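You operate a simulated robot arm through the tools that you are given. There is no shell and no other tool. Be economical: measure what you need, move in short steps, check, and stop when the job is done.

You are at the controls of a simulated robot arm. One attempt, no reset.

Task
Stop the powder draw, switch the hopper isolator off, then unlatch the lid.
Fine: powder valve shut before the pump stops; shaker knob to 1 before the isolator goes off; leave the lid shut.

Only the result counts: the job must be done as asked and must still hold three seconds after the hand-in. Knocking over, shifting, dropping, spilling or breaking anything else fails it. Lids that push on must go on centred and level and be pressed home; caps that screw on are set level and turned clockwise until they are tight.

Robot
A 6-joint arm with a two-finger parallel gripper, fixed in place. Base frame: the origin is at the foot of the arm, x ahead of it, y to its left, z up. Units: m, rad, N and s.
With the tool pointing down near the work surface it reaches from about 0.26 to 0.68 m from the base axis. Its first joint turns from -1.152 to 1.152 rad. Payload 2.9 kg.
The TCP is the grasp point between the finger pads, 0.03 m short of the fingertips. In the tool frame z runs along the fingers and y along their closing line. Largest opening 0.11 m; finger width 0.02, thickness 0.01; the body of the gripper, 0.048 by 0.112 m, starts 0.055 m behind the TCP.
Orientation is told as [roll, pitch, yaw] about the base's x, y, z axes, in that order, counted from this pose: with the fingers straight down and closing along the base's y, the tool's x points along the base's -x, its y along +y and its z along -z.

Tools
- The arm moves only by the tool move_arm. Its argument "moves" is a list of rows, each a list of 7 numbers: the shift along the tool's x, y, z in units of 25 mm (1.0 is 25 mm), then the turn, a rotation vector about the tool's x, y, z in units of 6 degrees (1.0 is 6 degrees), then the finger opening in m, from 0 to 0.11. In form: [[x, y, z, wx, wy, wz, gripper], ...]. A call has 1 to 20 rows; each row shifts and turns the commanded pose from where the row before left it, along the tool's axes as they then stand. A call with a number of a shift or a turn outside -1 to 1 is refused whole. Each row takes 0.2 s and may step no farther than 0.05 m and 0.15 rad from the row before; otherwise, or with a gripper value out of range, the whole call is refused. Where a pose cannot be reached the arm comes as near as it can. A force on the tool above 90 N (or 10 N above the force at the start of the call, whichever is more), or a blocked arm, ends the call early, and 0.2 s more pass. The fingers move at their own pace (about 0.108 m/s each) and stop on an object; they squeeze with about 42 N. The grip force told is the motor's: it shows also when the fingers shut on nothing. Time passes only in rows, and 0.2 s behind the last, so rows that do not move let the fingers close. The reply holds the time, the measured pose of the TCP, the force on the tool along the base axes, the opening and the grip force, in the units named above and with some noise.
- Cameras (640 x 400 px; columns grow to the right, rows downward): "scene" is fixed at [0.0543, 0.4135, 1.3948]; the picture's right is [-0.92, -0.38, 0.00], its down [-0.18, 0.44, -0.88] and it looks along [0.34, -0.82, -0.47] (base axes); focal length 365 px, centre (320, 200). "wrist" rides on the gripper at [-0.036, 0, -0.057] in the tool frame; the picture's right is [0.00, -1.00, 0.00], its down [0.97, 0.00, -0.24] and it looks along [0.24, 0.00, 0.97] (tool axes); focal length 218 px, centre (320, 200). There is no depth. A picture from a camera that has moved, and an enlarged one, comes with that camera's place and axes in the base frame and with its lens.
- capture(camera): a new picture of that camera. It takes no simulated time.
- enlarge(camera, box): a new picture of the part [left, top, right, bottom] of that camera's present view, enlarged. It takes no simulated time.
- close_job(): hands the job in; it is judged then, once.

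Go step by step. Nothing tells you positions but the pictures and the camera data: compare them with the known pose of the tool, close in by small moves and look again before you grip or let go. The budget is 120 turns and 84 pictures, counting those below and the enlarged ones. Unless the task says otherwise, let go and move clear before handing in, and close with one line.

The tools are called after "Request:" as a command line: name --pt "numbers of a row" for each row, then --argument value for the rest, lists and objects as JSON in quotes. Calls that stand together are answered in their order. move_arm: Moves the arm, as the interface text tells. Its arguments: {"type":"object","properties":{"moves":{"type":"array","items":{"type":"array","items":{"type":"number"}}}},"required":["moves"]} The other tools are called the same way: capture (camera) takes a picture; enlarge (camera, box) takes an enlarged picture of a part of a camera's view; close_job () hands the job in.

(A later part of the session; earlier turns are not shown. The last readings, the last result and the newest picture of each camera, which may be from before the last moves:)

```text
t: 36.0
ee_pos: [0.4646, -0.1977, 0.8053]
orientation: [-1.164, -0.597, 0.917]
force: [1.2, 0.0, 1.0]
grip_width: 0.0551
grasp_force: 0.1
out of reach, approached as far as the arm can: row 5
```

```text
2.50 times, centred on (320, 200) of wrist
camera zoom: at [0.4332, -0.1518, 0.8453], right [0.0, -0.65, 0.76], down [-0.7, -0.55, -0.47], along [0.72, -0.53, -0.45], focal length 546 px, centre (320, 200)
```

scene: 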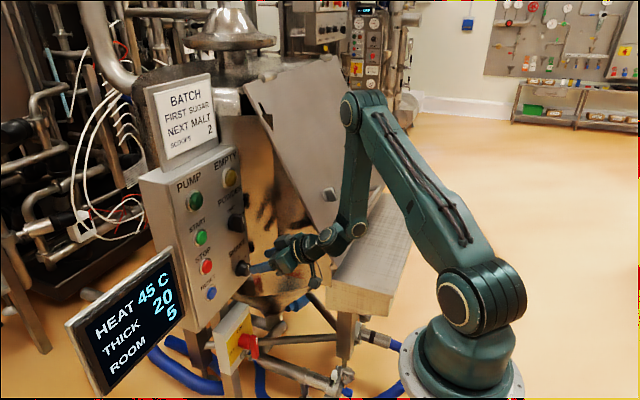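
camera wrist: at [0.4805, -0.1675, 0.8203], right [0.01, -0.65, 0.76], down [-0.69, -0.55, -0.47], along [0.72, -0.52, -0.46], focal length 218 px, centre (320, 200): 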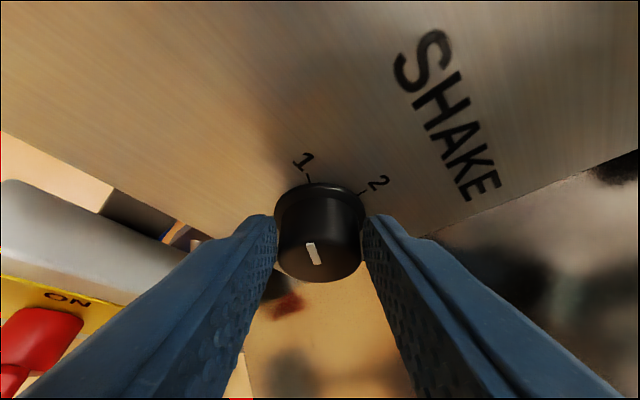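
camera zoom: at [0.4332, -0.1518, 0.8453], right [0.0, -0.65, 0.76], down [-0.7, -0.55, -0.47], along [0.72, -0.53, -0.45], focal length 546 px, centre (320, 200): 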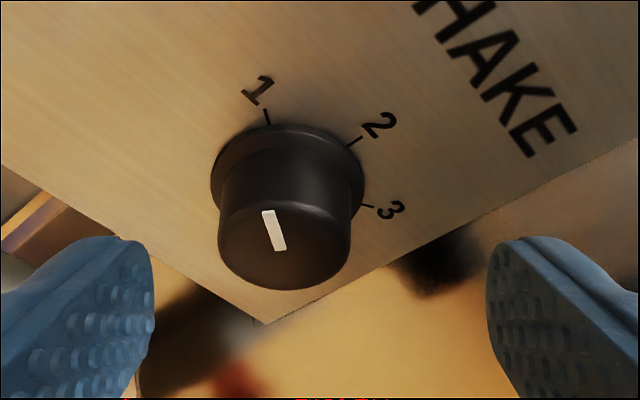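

The shaker is at 1. The isolator handle hub is near (0.52, -0.173, 0.58), ON at the top and OFF to the left. I'll unroll the tool and descend for a look.

Request:
move_arm --pt "0 0 0 -0.5 0 0.866 0.055" --pt "0 0 0 -0.5 0 0.866 0.055" --pt "0 0 0 -0.5 0 0.866 0.055" --pt "0 0 0 -0.5 0 0.866 0.055" --pt "0 0 0 -0.5 0 0.866 0.055" --pt "0 0 0 -0.5 0 0.866 0.055" --pt "0 0 0 -0.5 0 0.866 0.055" --pt "0 0 0 -0.5 0 0.866 0.055" --pt "0 1 -1 -0.17 0 0.29 0.055" --pt "0.866 0 0.5 0 0 0 0.055" --pt "0.866 0 0.5 0 0 0 0.055" --pt "0.866 0 0.5 0 0 0 0.055" --pt "0 0 0 0 0 0 0.055"

Request:
capture --camera "wrist"

Request:
capture --camera "scene"

```text
t: 38.8
ee_pos: [0.4143, -0.1864, 0.6981]
orientation: [-0.203, -0.923, 0.111]
force: [0.3, 0.6, -0.1]
grip_width: 0.0549
grasp_force: 0.1
out of reach, approached as far as the arm can: row 1, 2, 3
```

```text
40 pictures are left
camera wrist: at [0.3891, -0.1774, 0.7606], right [-0.05, -0.99, 0.12], down [-0.77, -0.04, -0.63], along [0.63, -0.13, -0.77], focal length 218 px, centre (320, 200)
```

wrist: 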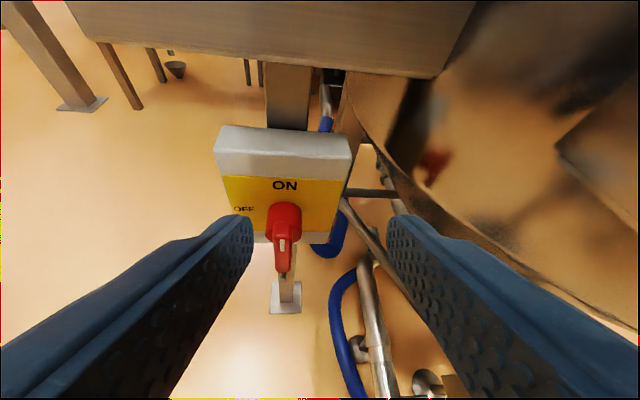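

```text
39 pictures are left
```

scene: 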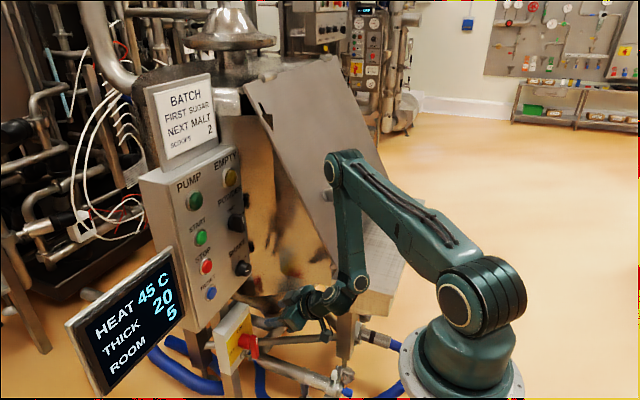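

The isolator is in view; some of the unrolling was lost, so I'll square the tool up and zoom in on the handle.

Request:
move_arm --pt "0 0 0 -0.55 0 0.32 0.055" --pt "0 0 0 -0.55 0 0.32 0.055" --pt "0 0.5 0 0 0 0 0.055"

Request:
enlarge --camera "wrist" --box '[220, 120, 380, 300]'

Request:
enlarge --camera "scene" --box '[205, 300, 285, 375]'

```text
t: 39.6
ee_pos: [0.4121, -0.1752, 0.6979]
orientation: [0.001, -0.93, -0.001]
force: [-0.4, 0.0, -0.7]
grip_width: 0.0549
grasp_force: 0.1
```

```text
2.22 times, centred on (300, 210) of wrist
camera zoom: at [0.3889, -0.1746, 0.7613], right [0.0, -1.0, 0.0], down [-0.77, 0.0, -0.63], along [0.63, 0.0, -0.77], focal length 485 px, centre (364, 178)
```

zoom: 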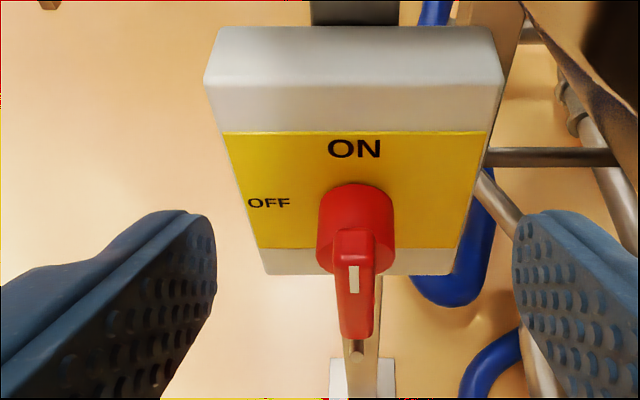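

```text
5.33 times, centred on (245, 338) of scene
camera zoom: at [0.0543, 0.4135, 1.3948], right [-0.92, -0.38, 0.0], down [-0.18, 0.44, -0.88], along [0.34, -0.82, -0.47], focal length 1946 px, centre (720, -533)
```

zoom: 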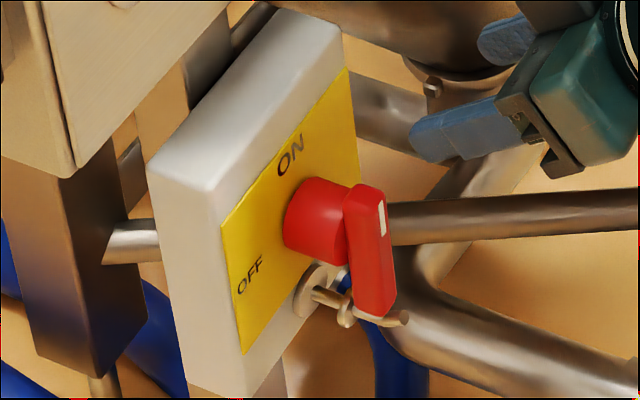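

The handle bar is vertical (ON): about 9 cm long, front x≈0.484, axis about (y=-0.170, z=0.564). OFF is 90° to the left. I'll push the upper end left and then down with closed fingers, starting just right of the top end.

Request:
move_arm --pt "0.3 -0.27 0.71 0 0 0 0.0" --pt "0.3 -0.27 0.71 0 0 0 0.0" --pt "0.3 -0.27 0.71 0 0 0 0.0" --pt "0 0 0 0 0 0 0.0"

Request:
capture --camera "wrist"

Request:
enlarge --camera "scene" --box '[205, 290, 305, 375]'

```text
t: 40.6
ee_pos: [0.4434, -0.1932, 0.6483]
orientation: [0.003, -0.931, -0.001]
force: [0.6, -0.2, -0.6]
grip_width: 0.0
grasp_force: 37.8
```

```text
36 pictures are left
camera wrist: at [0.4185, -0.1942, 0.7111], right [0.0, -1.0, 0.0], down [-0.77, 0.0, -0.63], along [0.63, 0.0, -0.77], focal length 218 px, centre (320, 200)
```

wrist: 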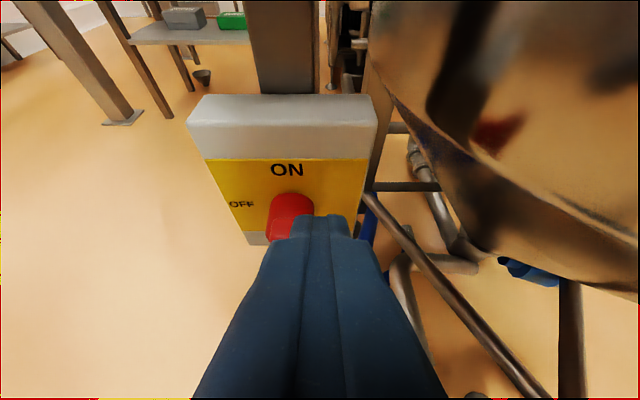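

```text
4.71 times, centred on (255, 332) of scene
camera zoom: at [0.0543, 0.4135, 1.3948], right [-0.92, -0.38, 0.0], down [-0.18, 0.44, -0.88], along [0.34, -0.82, -0.47], focal length 1717 px, centre (626, -424)
```

zoom: 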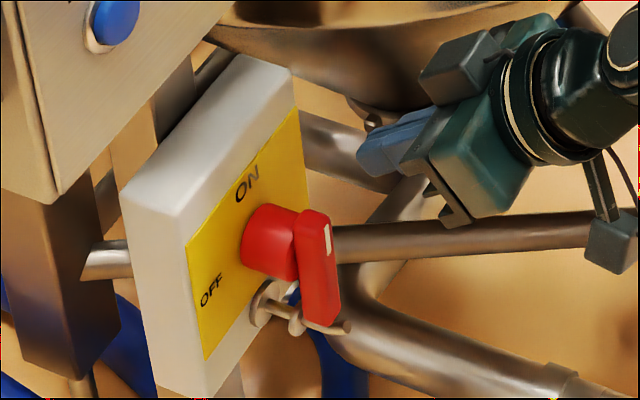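

I'll advance 50 mm to sit right of the bar's upper end, then push left.

Request:
move_arm --pt "0 0 1 0 0 0 0.0" --pt "0 0 1 0 0 0 0.0" --pt "0 0 0 0 0 0 0.0"

Request:
enlarge --camera "wrist" --box '[220, 150, 420, 275]'

Request:
enlarge --camera "scene" --box '[205, 290, 305, 375]'

```text
t: 41.4
ee_pos: [0.4836, -0.1942, 0.6174]
orientation: [0.002, -0.931, -0.001]
force: [-1.3, 0.3, -0.5]
grip_width: 0.0001
grasp_force: 37.5
```

```text
3.20 times, centred on (320, 212) of wrist
camera zoom: at [0.4588, -0.1947, 0.6812], right [0.0, -1.0, 0.0], down [-0.77, 0.0, -0.63], along [0.63, 0.0, -0.77], focal length 698 px, centre (320, 160)
```

zoom: 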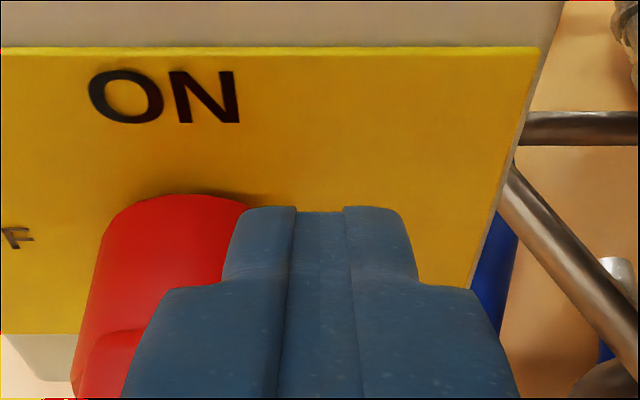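

```text
4.71 times, centred on (255, 332) of scene
camera zoom: at [0.0543, 0.4135, 1.3948], right [-0.92, -0.38, 0.0], down [-0.18, 0.44, -0.88], along [0.34, -0.82, -0.47], focal length 1717 px, centre (626, -424)
```

zoom: 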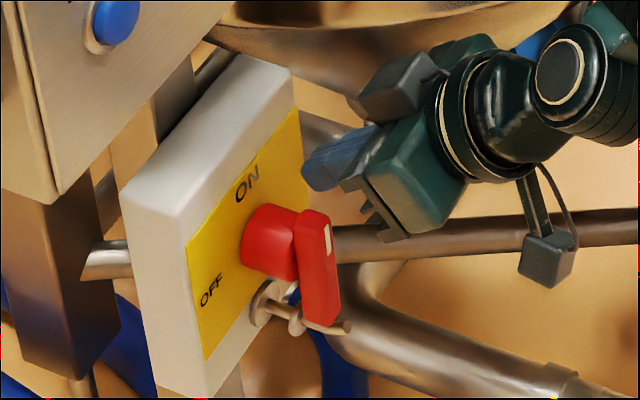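

The tip sits slightly above the bar's top, so I'll lower it about 14 mm, then push left.

Request:
move_arm --pt "0.45 0 0.34 0 0 0 0.0" --pt "0 0.3 0 0 0 0 0.0" --pt "-0.08 0.35 -0.06 0 0 0 0.0" --pt "-0.08 0.35 -0.06 0 0 0 0.0"

Request:
enlarge --camera "scene" --box '[205, 290, 305, 375]'

```text
t: 42.4
ee_pos: [0.4825, -0.1704, 0.6085]
orientation: [0.002, -0.928, -0.001]
force: [0.4, -0.7, -0.4]
grip_width: 0.0002
grasp_force: 38.2
```

```text
4.71 times, centred on (255, 332) of scene
camera zoom: at [0.0543, 0.4135, 1.3948], right [-0.92, -0.38, 0.0], down [-0.18, 0.44, -0.88], along [0.34, -0.82, -0.47], focal length 1717 px, centre (626, -424)
```

zoom: 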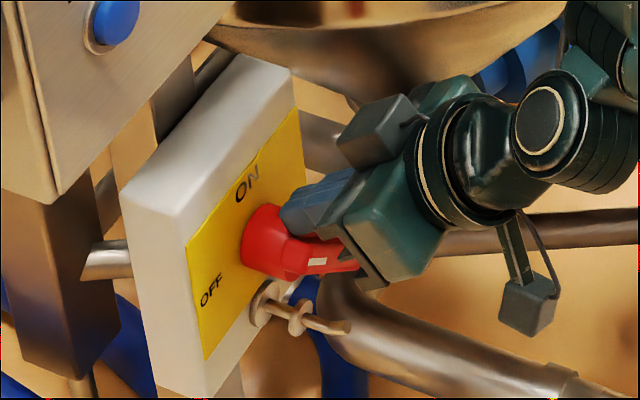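

The handle has already swung well round, perhaps with a snap action. I'll check from the wrist camera.

Request:
capture --camera "wrist"

```text
31 pictures are left
camera wrist: at [0.4585, -0.1693, 0.6719], right [0.0, -1.0, 0.0], down [-0.77, 0.0, -0.63], along [0.63, 0.0, -0.77], focal length 218 px, centre (320, 200)
```

wrist: 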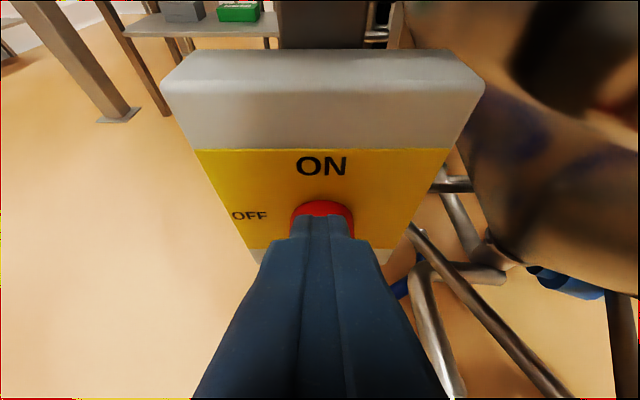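

The view is blocked by the fingers. I'll retreat along the tool axis and look.

Request:
move_arm --pt "-0.3 0 -0.8 0 0 0 0.0" --pt "0 0 -1 0 0 0 0.0" --pt "0 -0.8 -1 0 0 0 0.0" --pt "0 -0.8 0 0 0 0 0.0"

Request:
enlarge --camera "wrist" --box '[200, 120, 360, 280]'

Request:
enlarge --camera "scene" --box '[205, 290, 305, 375]'

```text
t: 43.4
ee_pos: [0.4305, -0.2095, 0.6545]
orientation: [0.002, -0.929, -0.002]
force: [-0.2, 0.3, -0.7]
grip_width: 0.0001
grasp_force: 37.5
```

```text
2.50 times, centred on (280, 200) of wrist
camera zoom: at [0.406, -0.2093, 0.7194], right [0.0, -1.0, 0.0], down [-0.77, 0.0, -0.63], along [0.63, 0.0, -0.77], focal length 546 px, centre (420, 200)
```

zoom: 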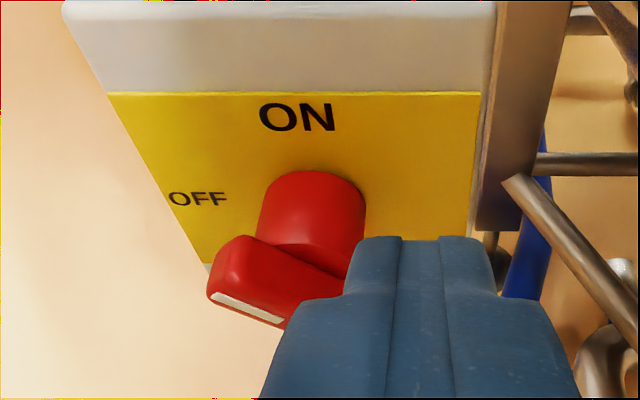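

```text
4.71 times, centred on (255, 332) of scene
camera zoom: at [0.0543, 0.4135, 1.3948], right [-0.92, -0.38, 0.0], down [-0.18, 0.44, -0.88], along [0.34, -0.82, -0.47], focal length 1717 px, centre (626, -424)
```

zoom: 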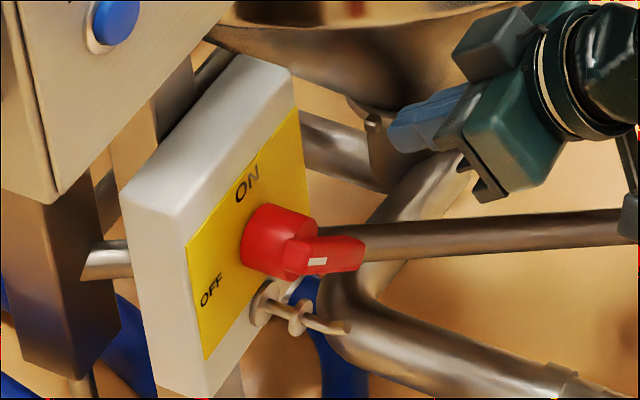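

The handle is about 65° round and needs some 25° more. I'll come in above its left end and push down.

Request:
move_arm --pt "0 0.93 0 0 0 0 0.0" --pt "0 0.93 0 0 0 0 0.0" --pt "0 0.93 0 0 0 0 0.0" --pt "-0.143 0 0.735 0 0 0 0.0" --pt "-0.143 0 0.735 0 0 0 0.0" --pt "-0.143 0 0.735 0 0 0 0.0" --pt "0 0 0 0 0 0 0.0"

Request:
enlarge --camera "scene" --box '[205, 290, 305, 375]'

```text
t: 45.0
ee_pos: [0.4812, -0.1407, 0.6321]
orientation: [0.001, -0.931, 0.0]
force: [0.5, 1.1, 0.9]
grip_width: 0.0002
grasp_force: 37.4
```

```text
4.71 times, centred on (255, 332) of scene
camera zoom: at [0.0543, 0.4135, 1.3948], right [-0.92, -0.38, 0.0], down [-0.18, 0.44, -0.88], along [0.34, -0.82, -0.47], focal length 1717 px, centre (626, -424)
```

zoom: 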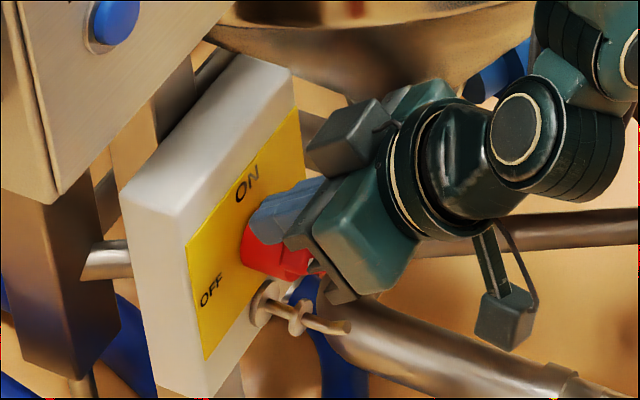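

Now pressing down in 5 mm steps.

Request:
move_arm --pt "0.16 0 0.12 0 0 0 0.0" --pt "0.16 0 0.12 0 0 0 0.0" --pt "0.16 0 0.12 0 0 0 0.0" --pt "0.16 0 0.12 0 0 0 0.0" --pt "0.16 0 0.12 0 0 0 0.0"

Request:
enlarge --camera "scene" --box '[205, 290, 305, 375]'

```text
t: 46.2
ee_pos: [0.4825, -0.1401, 0.6072]
orientation: [0.001, -0.93, -0.001]
force: [0.0, 0.3, -0.5]
grip_width: 0.0001
grasp_force: 37.5
```

```text
4.71 times, centred on (255, 332) of scene
camera zoom: at [0.0543, 0.4135, 1.3948], right [-0.92, -0.38, 0.0], down [-0.18, 0.44, -0.88], along [0.34, -0.82, -0.47], focal length 1717 px, centre (626, -424)
```

zoom: 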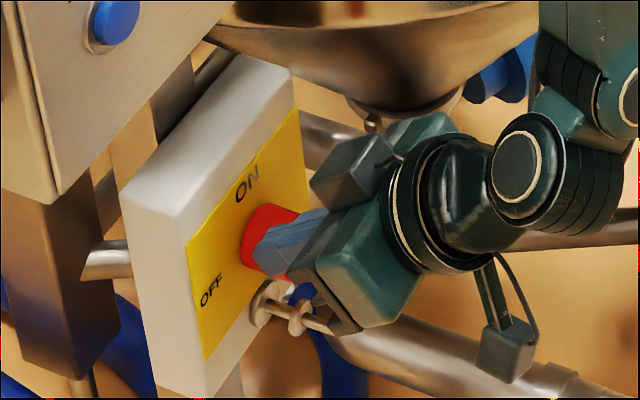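

Request:
move_arm --pt "0.13 0 0.1 0 0 0 0.0" --pt "0.1 0 0.07 0 0 0 0.0"

Request:
capture --camera "wrist"

```text
t: 46.8
ee_pos: [0.4828, -0.1363, 0.6018]
orientation: [0.014, -0.928, -0.007]
force: [-2.1, 28.0, 18.0]
grip_width: 0.0
grasp_force: 37.6
```

```text
26 pictures are left
camera wrist: at [0.4578, -0.1366, 0.6639], right [0.01, -1.0, -0.01], down [-0.77, 0.0, -0.63], along [0.63, 0.01, -0.77], focal length 218 px, centre (320, 200)
```

wrist: 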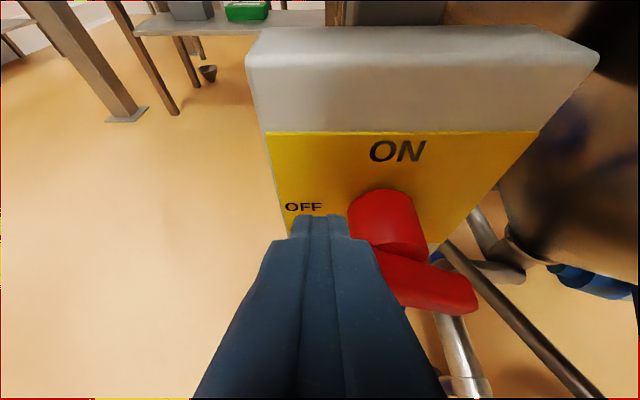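

The fingertip is slipping off the bar's end. I'll lift, shift 20 mm right, and press again closer to the hub.

Request:
move_arm --pt "-0.5 0 -0.37 0 0 0 0.0" --pt "-0.5 0 -0.37 0 0 0 0.0" --pt "0 -0.72 0 0 0 0 0.0" --pt "0 0 0 0 0 0 0.0"

Request:
capture --camera "wrist"

```text
t: 47.8
ee_pos: [0.4832, -0.1589, 0.6316]
orientation: [-0.001, -0.931, -0.002]
force: [-0.1, 0.4, 0.3]
grip_width: 0.0
grasp_force: 37.6
```

```text
25 pictures are left
camera wrist: at [0.4581, -0.1583, 0.6946], right [0.0, -1.0, 0.0], down [-0.77, 0.0, -0.63], along [0.63, 0.0, -0.77], focal length 218 px, centre (320, 200)
```

wrist: 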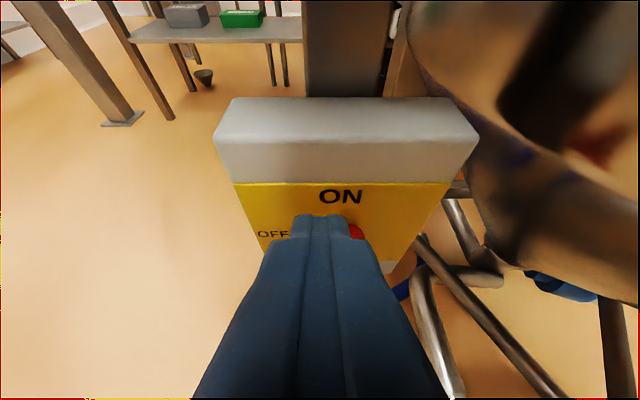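

The handle's pointer end is shorter than I assumed. I'll pull the tip 10 mm back, clear of the hub, and press down nearer the axis.

Request:
move_arm --pt "0.24 0 -0.32 0 0 0 0.0" --pt "0.16 0 0.12 0 0 0 0.0" --pt "0.16 0 0.12 0 0 0 0.0" --pt "0.16 0 0.12 0 0 0 0.0" --pt "0.16 0 0.12 0 0 0 0.0" --pt "0.16 0 0.12 0 0 0 0.0" --pt "0.16 0 0.12 0 0 0 0.0"

Request:
capture --camera "wrist"

```text
t: 49.3
ee_pos: [0.4745, -0.1457, 0.6062]
orientation: [0.057, -0.934, -0.03]
force: [-2.1, 8.3, 6.6]
grip_width: 0.0
grasp_force: 37.7
stopped in row 7: the force on the tool passed its limit (the readings are from after the stop); the commanded pose is now the measured one
```

```text
24 pictures are left
camera wrist: at [0.4495, -0.1481, 0.6701], right [0.02, -1.0, -0.03], down [-0.77, 0.01, -0.64], along [0.64, 0.04, -0.77], focal length 218 px, centre (320, 200)
```

wrist: 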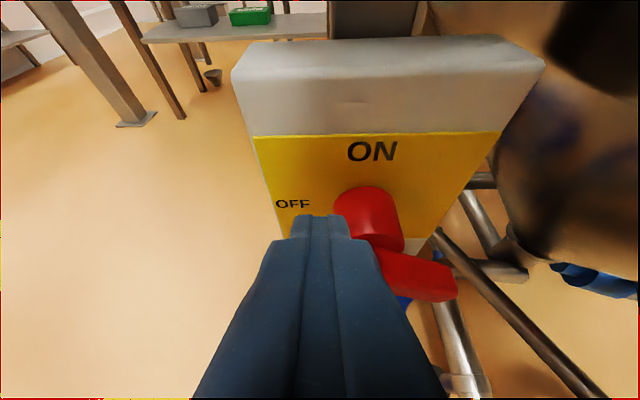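

Forces show the finger is meeting the pointer's short end; the long tail points right and slightly down. I'll instead lift the tail from below, so first I'll retreat and reposition in front of and below it.

Request:
move_arm --pt "0 0 -1 0.35 0 -0.11 0.0" --pt "0 0 -1 0 0 0 0.0" --pt "0 -1 0 0 0 0 0.0" --pt "0 -1 0 0 0 0 0.0" --pt "0 -0.3 0 0 0 0 0.0" --pt "0.77 0 0.58 0 0 0 0.0" --pt "0.77 0 0.58 0 0 0 0.0" --pt "0.77 0 0.58 0 0 0 0.0" --pt "0 0 0 0 0 0 0.0"

Request:
enlarge --camera "scene" --box '[205, 290, 305, 375]'

Request:
capture --camera "wrist"

```text
t: 51.3
ee_pos: [0.4337, -0.2036, 0.5641]
orientation: [0.0, -0.933, -0.008]
force: [0.5, 0.5, -0.5]
grip_width: 0.0002
grasp_force: 37.6
```

```text
4.71 times, centred on (255, 332) of scene
camera zoom: at [0.0543, 0.4135, 1.3948], right [-0.92, -0.38, 0.0], down [-0.18, 0.44, -0.88], along [0.34, -0.82, -0.47], focal length 1717 px, centre (626, -424)
```

zoom: 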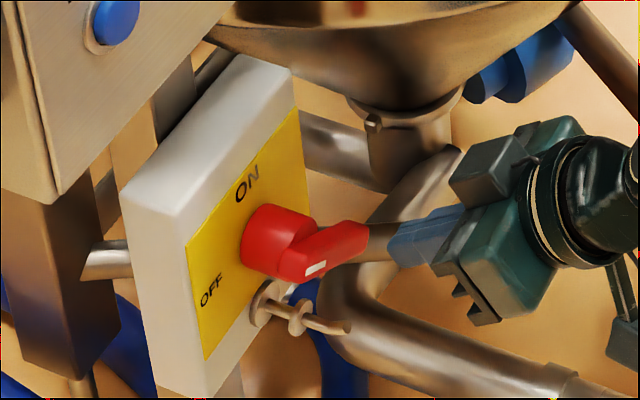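

```text
22 pictures are left
camera wrist: at [0.4099, -0.2041, 0.6272], right [-0.01, -1.0, 0.0], down [-0.77, 0.01, -0.64], along [0.64, -0.01, -0.77], focal length 218 px, centre (320, 200)
```

wrist: 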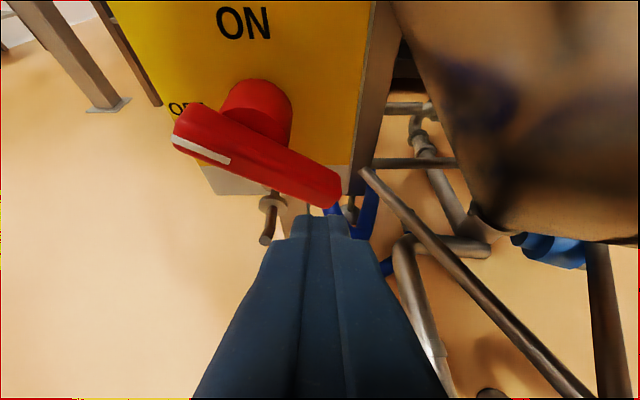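

The handle is about 60° round with its tail down to the right. I'll slip the closed fingers under the tail (right side), then lift.

Request:
move_arm --pt "0.55 0 0.41 0 0 0 0.0" --pt "0 0 0.6 0 0 0 0.0" --pt "0 0 0.6 0 0 0 0.0" --pt "0 0 0.6 0 0 0 0.0" --pt "0 0 0.5 0 0 0 0.0" --pt "0 0 0 0 0 0 0.0"

Request:
capture --camera "wrist"

```text
t: 52.7
ee_pos: [0.4811, -0.2055, 0.5124]
orientation: [0.001, -0.934, -0.01]
force: [-1.9, 0.2, -1.2]
grip_width: 0.0001
grasp_force: 37.4
```

```text
21 pictures are left
camera wrist: at [0.4556, -0.2056, 0.5759], right [-0.01, -1.0, 0.0], down [-0.77, 0.01, -0.64], along [0.64, -0.01, -0.77], focal length 218 px, centre (320, 200)
```

wrist: 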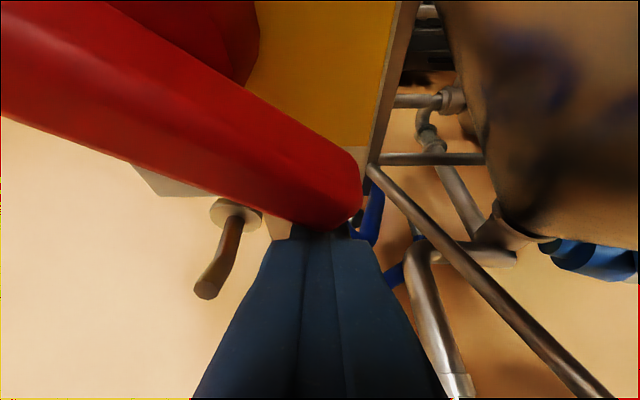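

The fingertip is under the tail. Lifting in small steps.

Request:
move_arm --pt "-0.16 0 -0.12 0 0 0 0.0" --pt "-0.16 0 -0.12 0 0 0 0.0" --pt "-0.16 0 -0.12 0 0 0 0.0" --pt "-0.16 0 -0.12 0 0 0 0.0" --pt "-0.16 0 -0.12 0 0 0 0.0"

Request:
capture --camera "wrist"

```text
t: 53.9
ee_pos: [0.4794, -0.2191, 0.5394]
orientation: [-0.039, -0.937, 0.001]
force: [-4.5, -64.4, -15.8]
grip_width: 0.0002
grasp_force: 37.3
```

```text
20 pictures are left
camera wrist: at [0.4546, -0.2168, 0.6022], right [-0.03, -1.0, 0.02], down [-0.77, 0.01, -0.64], along [0.64, -0.04, -0.77], focal length 218 px, centre (320, 200)
```

wrist: 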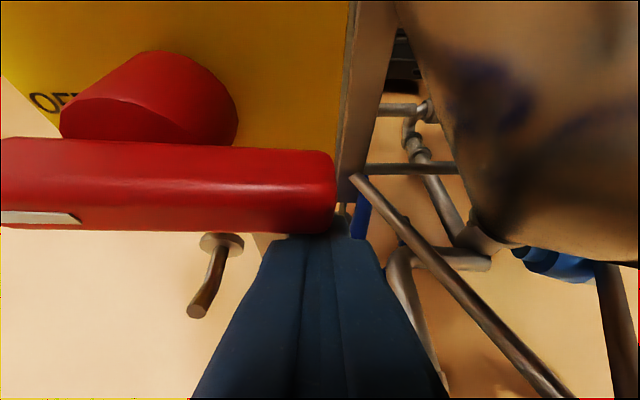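

The handle is horizontal now. I'll lower slightly to unload, retreat, and verify.

Request:
move_arm --pt "0.2 -0.3 0.15 0 0 0 0.0" --pt "0.16 0 0.12 0 0 0 0.0" --pt "0 0 -1 0 0 0 0.0" --pt "0 0 -1 0 0 0 0.0" --pt "0 0 -1 0 0 0 0.0" --pt "-0.866 0 -0.5 0 0 0 0.0"

Request:
enlarge --camera "wrist" --box '[180, 80, 380, 240]'

Request:
enlarge --camera "scene" --box '[205, 290, 305, 375]'

```text
t: 55.3
ee_pos: [0.4238, -0.2107, 0.5961]
orientation: [-0.002, -0.933, -0.011]
force: [-0.2, -0.4, -1.1]
grip_width: 0.0
grasp_force: 37.9
```

```text
2.50 times, centred on (280, 160) of wrist
camera zoom: at [0.3979, -0.2116, 0.659], right [-0.01, -1.0, 0.0], down [-0.77, 0.01, -0.64], along [0.64, -0.01, -0.77], focal length 546 px, centre (420, 300)
```

zoom: 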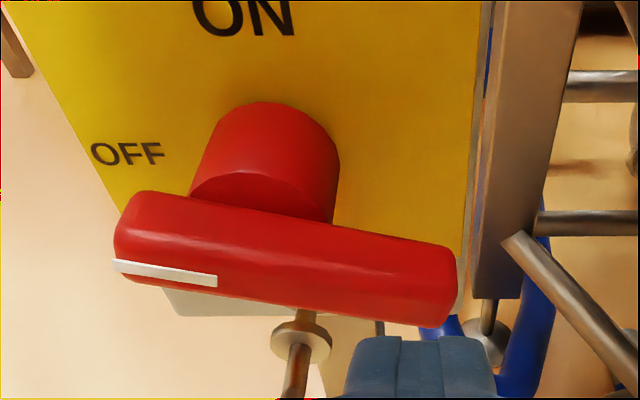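

```text
4.71 times, centred on (255, 332) of scene
camera zoom: at [0.0543, 0.4135, 1.3948], right [-0.92, -0.38, 0.0], down [-0.18, 0.44, -0.88], along [0.34, -0.82, -0.47], focal length 1717 px, centre (626, -424)
```

zoom: 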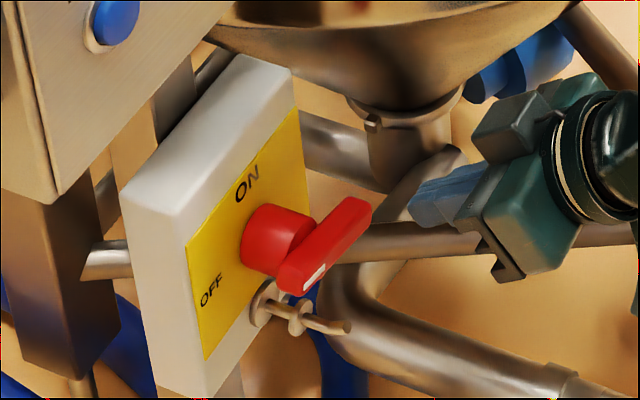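

It relaxed to roughly 75°, short of OFF. I'll repeat the lift from slightly further inboard and hold it before letting off gently.

Request:
move_arm --pt "0.61 0.27 0.82 0 0 0 0.0" --pt "0.61 0.27 0.82 0 0 0 0.0" --pt "0 0 0.6 0 0 0 0.0" --pt "0 0 0.6 0 0 0 0.0" --pt "0 0 0.6 0 0 0 0.0" --pt "0 0 0.5 0 0 0 0.0" --pt "-0.16 0 -0.12 0 0 0 0.0" --pt "-0.16 0 -0.12 0 0 0 0.0" --pt "-0.16 0 -0.12 0 0 0 0.0" --pt "-0.08 0 -0.06 0 0 0 0.0"

Request:
capture --camera "wrist"

```text
t: 57.5
ee_pos: [0.4838, -0.1978, 0.531]
orientation: [0.0, -0.934, -0.011]
force: [0.4, -0.3, -0.4]
grip_width: 0.0002
grasp_force: 37.8
```

```text
17 pictures are left
camera wrist: at [0.4593, -0.1993, 0.5939], right [-0.01, -1.0, 0.0], down [-0.77, 0.01, -0.64], along [0.64, -0.01, -0.77], focal length 218 px, centre (320, 200)
```

wrist: 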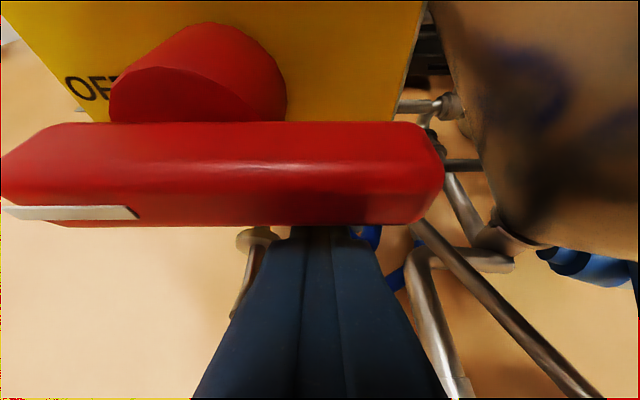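

Horizontal with no load. I'll lower straight away from it, then retreat and recheck.

Request:
move_arm --pt "0 0 0 0 0 0 0.0" --pt "0.08 0 0.06 0 0 0 0.0" --pt "0.16 0 0.12 0 0 0 0.0" --pt "0.16 0 0.12 0 0 0 0.0" --pt "0 0 -0.6 0 0 0 0.0" --pt "0 0 -0.9 0 0 0 0.0" --pt "0 0 -1 0 0 0 0.0" --pt "-0.6 0 -0.8 0 0 0 0.0"

Request:
enlarge --camera "wrist" --box '[180, 80, 380, 240]'

```text
t: 59.3
ee_pos: [0.427, -0.1989, 0.5799]
orientation: [-0.003, -0.932, -0.01]
force: [-0.6, -0.6, -0.1]
grip_width: 0.0001
grasp_force: 37.7
```

```text
2.50 times, centred on (280, 160) of wrist
camera zoom: at [0.4018, -0.1985, 0.6434], right [-0.01, -1.0, 0.0], down [-0.77, 0.01, -0.64], along [0.64, -0.01, -0.77], focal length 546 px, centre (420, 300)
```

zoom: 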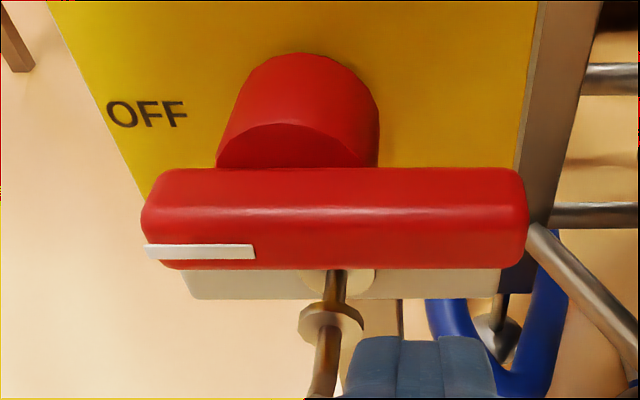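

The isolator handle is horizontal at OFF. Next is the lid latch, on a sloped lid near (0.34, -0.35, 0.97). I'll raise the arm clear first.

Request:
move_arm --pt "-0.8 0.2 -0.6 0 0 0 0" --pt "-0.8 0.2 -0.6 0 0 0 0" --pt "-0.8 0.2 -0.6 0 0 0 0" --pt "-0.8 0.2 -0.6 0 0 0 0" --pt "-0.8 0.2 -0.6 0 0 0 0" --pt "-0.8 0.2 -0.6 0 0 0 0" --pt "-0.8 0.2 -0.6 0 0 0 0" --pt "-0.8 0.2 -0.6 0 0 0 0" --pt "-0.8 0.2 -0.6 0 0 0 0" --pt "-0.8 0 -0.6 0 0 0 0" --pt "-0.8 0 -0.6 0 0 0 0" --pt "-0.8 0 -0.6 0 0 0 0" --pt "-0.8 0 -0.6 0 0 0 0" --pt "-0.8 0 -0.6 0 0 0 0" --pt "-0.8 0 -0.6 0 0 0 0" --pt "-0.8 0 -0.6 0 0 0 0" --pt "-0.8 0 -0.6 0 0 0 0" --pt "-0.8 0 -0.6 0 0 0 0" --pt "-0.8 0 -0.6 0 0 0 0" --pt "-0.8 0 -0.6 0 0 0 0"

Request:
move_arm --pt "0 0 0 0 1 0 0" --pt "0 0 0 0 1 0 0" --pt "0 0 0 0 1 0 0" --pt "0.4 0 -0.9 0 0 0 0" --pt "0.4 0 -0.9 0 0 0 0" --pt "0.4 -0.3 -0.9 0 0 0 0" --pt "0.4 -0.4 -0.9 0 0 0 0" --pt "0 -1 0 0 0 0 0" --pt "0 -1 0 0 0 0 0" --pt "0 -1 0 0 0 0 0" --pt "0 -1 0 0 0 0 0"

Request:
capture --camera "wrist"

Request:
capture --camera "scene"

```text
t: 63.5
ee_pos: [0.4243, -0.1532, 1.0793]
orientation: [0.001, -0.932, -0.009]
force: [-0.3, 0.3, 0.4]
grip_width: 0.0
grasp_force: 37.8
```

```text
t: 65.9
ee_pos: [0.3376, -0.2705, 1.1293]
orientation: [0.001, -0.62, -0.009]
force: [0.3, -0.2, -0.7]
grip_width: 0.0
grasp_force: 37.7
```

```text
15 pictures are left
camera wrist: at [0.3334, -0.271, 1.1967], right [-0.01, -1.0, 0.0], down [-0.93, 0.01, -0.37], along [0.37, 0.0, -0.93], focal length 218 px, centre (320, 200)
```

wrist: 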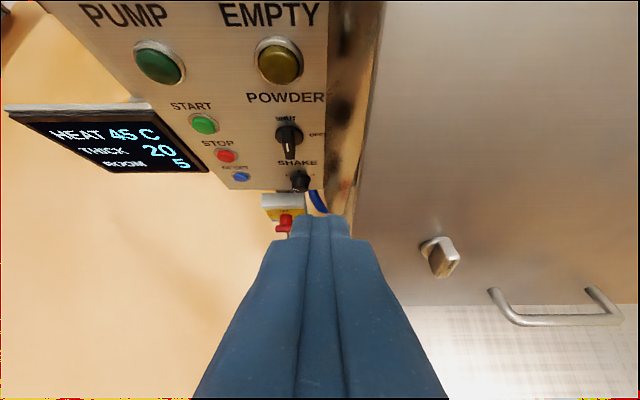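

```text
14 pictures are left
```

scene: 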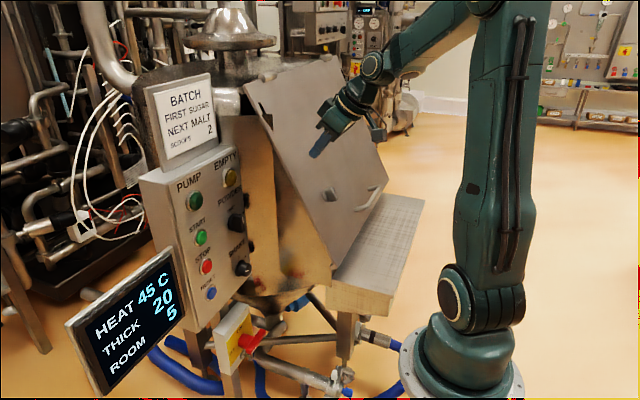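

The latch is in view on the lid, bar with a slot. I'll zoom to read its orientation and any markings.

Request:
enlarge --camera "wrist" --box '[390, 200, 490, 300]'

```text
4.00 times, centred on (440, 250) of wrist
camera zoom: at [0.3334, -0.271, 1.1967], right [-0.01, -1.0, 0.0], down [-0.93, 0.01, -0.37], along [0.37, 0.0, -0.93], focal length 873 px, centre (-160, 0)
```

zoom: 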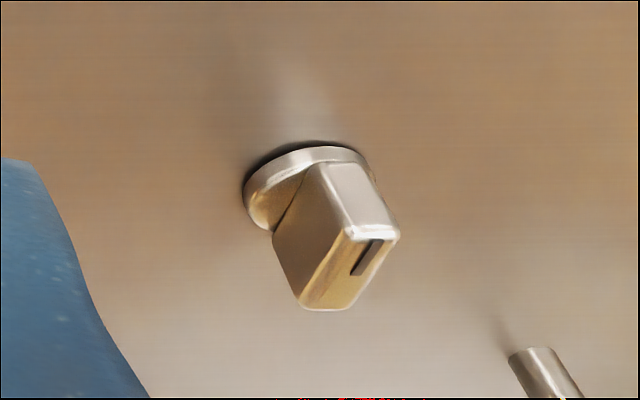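

No markings. The bar points up-slope (latched); the lid slopes about 63° and the latch front is near (0.356, -0.41, 0.946). The tool's current tilt suits a fork grip, so I'll go to a stand-off 60 mm out.

Request:
move_arm --pt "0.58 -0.93 0.53 0 0 0 0.05" --pt "0.58 -0.93 0.53 0 0 0 0.05" --pt "0.58 -0.93 0.53 0 0 0 0.05" --pt "0.58 -0.93 0.53 0 0 0 0.05" --pt "0.58 -0.93 0.53 0 0 0 0.05" --pt "0.58 -0.93 0.53 0 0 0 0.05" --pt "0 0 0 0 0 0 0.05"

Request:
capture --camera "wrist"

```text
t: 67.5
ee_pos: [0.3474, -0.3919, 1.0127]
orientation: [-0.004, -0.617, -0.009]
force: [0.0, 0.7, 0.5]
grip_width: 0.0499
grasp_force: 0.1
out of reach, approached as far as the arm can: row 4, 5, 6
```

```text
12 pictures are left
camera wrist: at [0.344, -0.3911, 1.08], right [-0.01, -1.0, 0.0], down [-0.93, 0.01, -0.37], along [0.37, -0.01, -0.93], focal length 218 px, centre (320, 200)
```

wrist: 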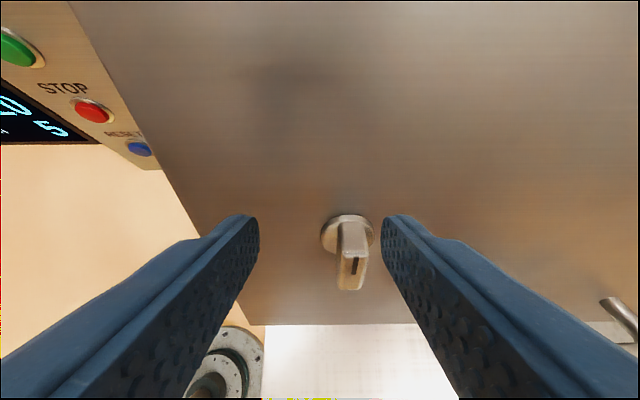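

The latch front refines to (0.352, -0.4115, 0.944), but the first joint is at its limit. I'll yaw the tool about 30° toward the lid, so the wrist sits further inboard, and move to a new stand-off.

Request:
move_arm --pt "0 0 0 0.85 -0.28 0.37 0.05" --pt "0 0 0 0.85 -0.28 0.37 0.05" --pt "0 0 0 0.85 -0.28 0.37 0.05" --pt "0 0 0 0.85 -0.28 0.37 0.05" --pt "0.74 0 -0.41 0 0 0 0.05" --pt "0.74 0 -0.41 0 0 0 0.05" --pt "0 0 0 0 0 0 0.05"

Request:
capture --camera "wrist"

```text
t: 69.1
ee_pos: [0.3093, -0.3797, 1.0018]
orientation: [-0.243, -0.755, -0.189]
force: [0.3, -0.3, 0.6]
grip_width: 0.0501
grasp_force: 0.1
```

```text
11 pictures are left
camera wrist: at [0.2989, -0.3628, 1.0672], right [-0.34, -0.92, 0.18], down [-0.84, 0.22, -0.5], along [0.42, -0.32, -0.85], focal length 218 px, centre (320, 200)
```

wrist: 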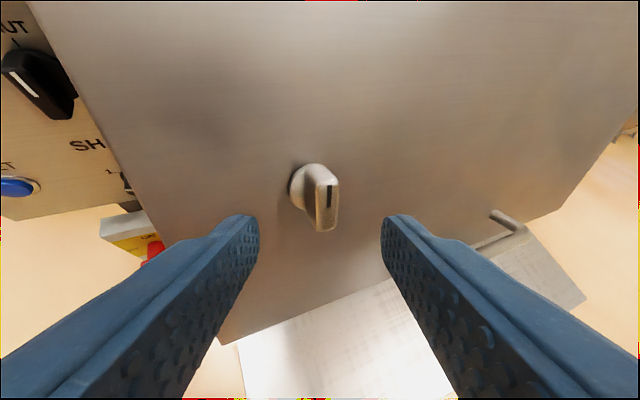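

The latch bar is right on the tool axis and vertical in view. I'll advance 55 mm so the fingers straddle it.

Request:
move_arm --pt "0 0 0.8 0 0 0 0.045" --pt "0 0 0.8 0 0 0 0.045" --pt "0 0 0.6 0 0 0 0.045" --pt "0 0 0 0 0 0 0.04"

Request:
capture --camera "wrist"

```text
t: 70.1
ee_pos: [0.3418, -0.398, 0.9637]
orientation: [-0.242, -0.756, -0.189]
force: [-0.8, 0.0, 0.1]
grip_width: 0.0398
grasp_force: 0.1
```

```text
10 pictures are left
camera wrist: at [0.3324, -0.3824, 1.0279], right [-0.34, -0.92, 0.18], down [-0.84, 0.22, -0.5], along [0.42, -0.32, -0.85], focal length 218 px, centre (320, 200)
```

wrist: 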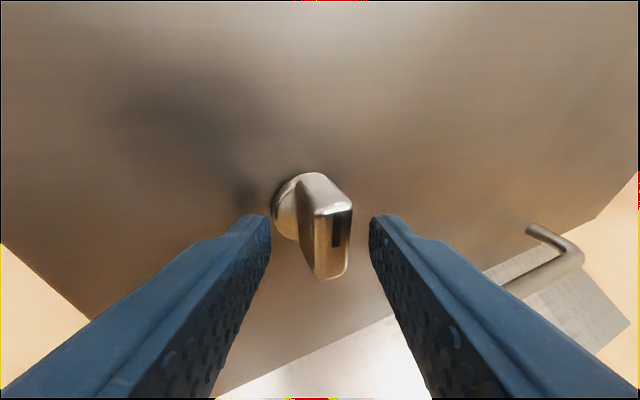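

Bar is between the pads. I'll go 8 mm deeper, narrow, and start turning counter-clockwise, watching force.

Request:
move_arm --pt "0 0 0.3 0 0 0 0.034" --pt "0 0 0 0 0 0 0.028" --pt "0 0 0 0 0 -1 0.028" --pt "0 0 0 0 0 -1 0.028" --pt "0 0 0 0 0 -1 0.028" --pt "0 0 0 0 0 -1 0.028" --pt "0 0 0 0 0 -1 0.028"

Request:
capture --camera "wrist"

```text
t: 71.7
ee_pos: [0.3463, -0.4031, 0.9612]
orientation: [-0.62, -0.533, 0.413]
force: [-28.5, 10.1, 45.1]
grip_width: 0.0316
grasp_force: 44.8
```

```text
9 pictures are left
camera wrist: at [0.3395, -0.3688, 1.0205], right [0.05, -0.86, 0.5], down [-0.91, -0.25, -0.33], along [0.41, -0.44, -0.8], focal length 218 px, centre (320, 200)
```

wrist: 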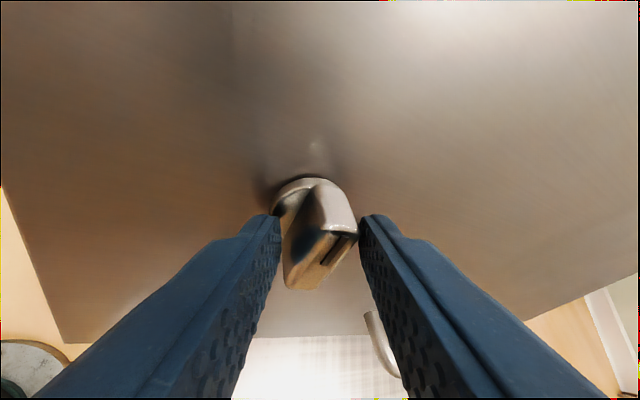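

The bar resists counter-clockwise: it stayed put while force rose. I'll ease back and try clockwise.

Request:
move_arm --pt "0 0 0 0 0 1 0.036" --pt "0 0 0 0 0 1 0.036" --pt "0 0 0 0 0 1 0.036" --pt "0 0 0 0 0 1 0.036" --pt "0 0 0 0 0 1 0.036" --pt "0 0 0 0 0 0 0.03" --pt "0 0 0 0 0 1 0.03" --pt "0 0 0 0 0 1 0.03" --pt "0 0 0 0 0 1 0.03" --pt "0 0 0 0 0 1 0.03" --pt "0 0 0 0 0 1 0.03"

Request:
capture --camera "wrist"

```text
t: 73.2
ee_pos: [0.3411, -0.3985, 0.9586]
orientation: [-0.215, -0.754, -0.224]
force: [-28.5, 17.5, 24.1]
grip_width: 0.0365
grasp_force: 6.4
stopped in row 7: the force on the tool passed its limit (the readings are from after the stop); the commanded pose is now the measured one
```

```text
8 pictures are left
camera wrist: at [0.3328, -0.384, 1.0232], right [-0.36, -0.92, 0.16], down [-0.84, 0.24, -0.49], along [0.42, -0.31, -0.86], focal length 218 px, centre (320, 200)
```

wrist: 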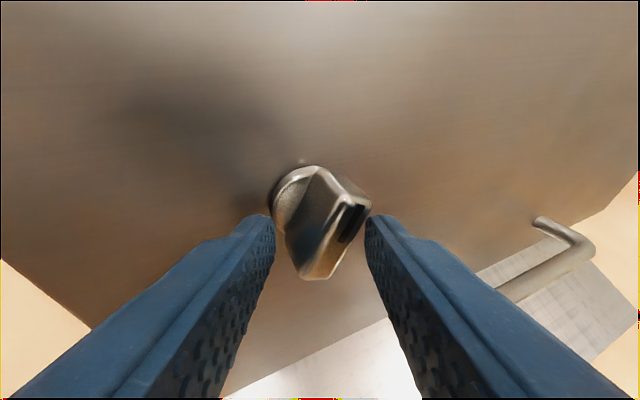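

Clockwise works: easing back already carried the bar about 35° clockwise, and counter-clockwise was a stop. I'll open, roll the tool to line up with the bar, and look.

Request:
move_arm --pt "0 0 0 0 0 0 0.055" --pt "0 0 0 0 0 0 0.055" --pt "0 0 0 0 0 1 0.055" --pt "0 0 0 0 0 1 0.055" --pt "0 0 0 0 0 1 0.055" --pt "0 0 0 0 0 1 0.055" --pt "0 0 0 0 0 1 0.055" --pt "0 0 0 0 0 1 0.055" --pt "0 0 0 0 0 0 0.05"

Request:
capture --camera "wrist"

```text
t: 75.1
ee_pos: [0.3406, -0.3981, 0.9564]
orientation: [0.368, -0.699, -1.075]
force: [-32.1, 14.3, 22.4]
grip_width: 0.0468
grasp_force: 0.1
stopped in row 9: the force on the tool passed its limit (the readings are from after the stop); the commanded pose is now the measured one
```

```text
7 pictures are left
camera wrist: at [0.318, -0.4021, 1.0218], right [-0.71, -0.65, -0.28], down [-0.5, 0.74, -0.45], along [0.5, -0.18, -0.85], focal length 218 px, centre (320, 200)
```

wrist: 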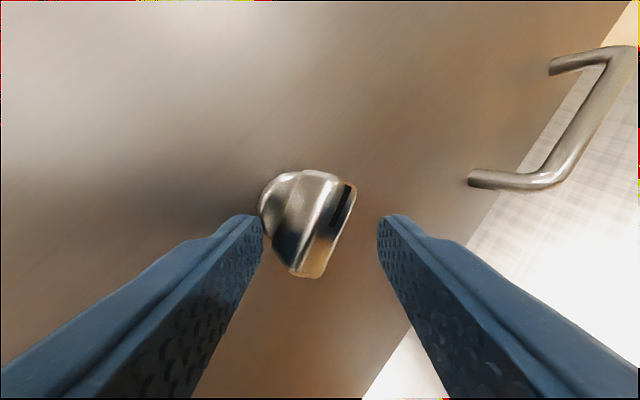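

The fingertips are pressing on the latch base, so I'm slightly too deep. I'll back off 8 mm, roll a further 24°, and narrow onto the bar.

Request:
move_arm --pt "0 0 -0.32 0 0 0 0.05" --pt "0 0 0 0 0 1 0.05" --pt "0 0 0 0 0 1 0.05" --pt "0 0 0 0 0 1 0.05" --pt "0 0 0 0 0 1 0.05" --pt "0 0 0 0 0 0 0.035" --pt "0 0 0 0 0 0 0.028"

Request:
capture --camera "wrist"

```text
t: 76.7
ee_pos: [0.3382, -0.3945, 0.9625]
orientation: [0.625, -0.493, -1.52]
force: [0.2, 0.5, 0.3]
grip_width: 0.028
grasp_force: 0.1
```

```text
6 pictures are left
camera wrist: at [0.3044, -0.4069, 1.0202], right [-0.8, -0.32, -0.52], down [-0.19, 0.94, -0.29], along [0.58, -0.13, -0.81], focal length 218 px, centre (320, 200)
```

wrist: 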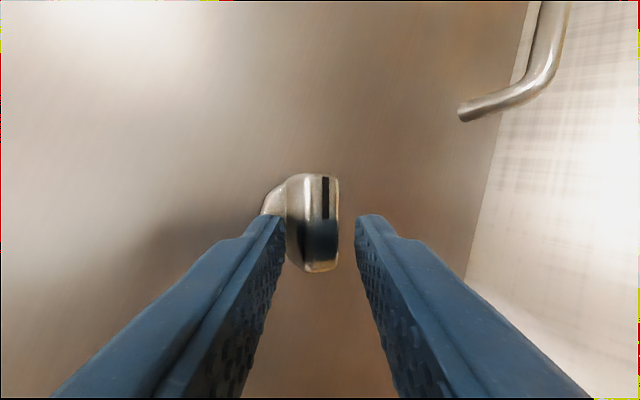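

The pads line up with the bar, about 70° round. I'll narrow and turn the last 20–25°.

Request:
move_arm --pt "0 0 0.1 0 0 0 0.023" --pt "0 0 0 0 0 1 0.023" --pt "0 0 0 0 0 1 0.023" --pt "0 0 0 0 0 1 0.022" --pt "0 0 0 0 0 1 0.021" --pt "0 0 0 0 0 0 0.02"

Request:
capture --camera "wrist"

```text
t: 78.1
ee_pos: [0.3405, -0.3971, 0.9616]
orientation: [0.752, -0.224, -1.866]
force: [6.3, 2.3, 7.0]
grip_width: 0.025
grasp_force: 5.1
```

```text
5 pictures are left
camera wrist: at [0.2945, -0.4098, 1.0103], right [-0.74, 0.07, -0.67], down [0.13, 0.99, -0.05], along [0.66, -0.12, -0.75], focal length 218 px, centre (320, 200)
```

wrist: 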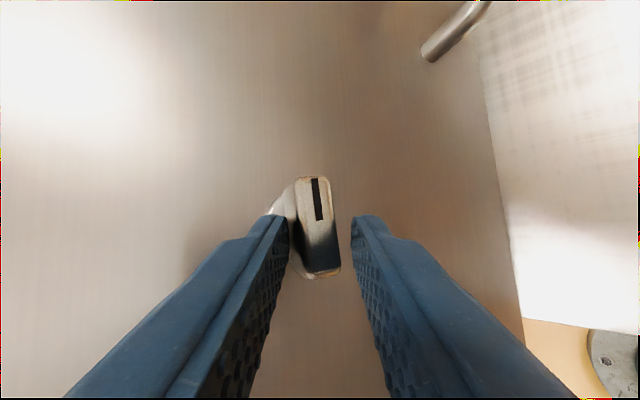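

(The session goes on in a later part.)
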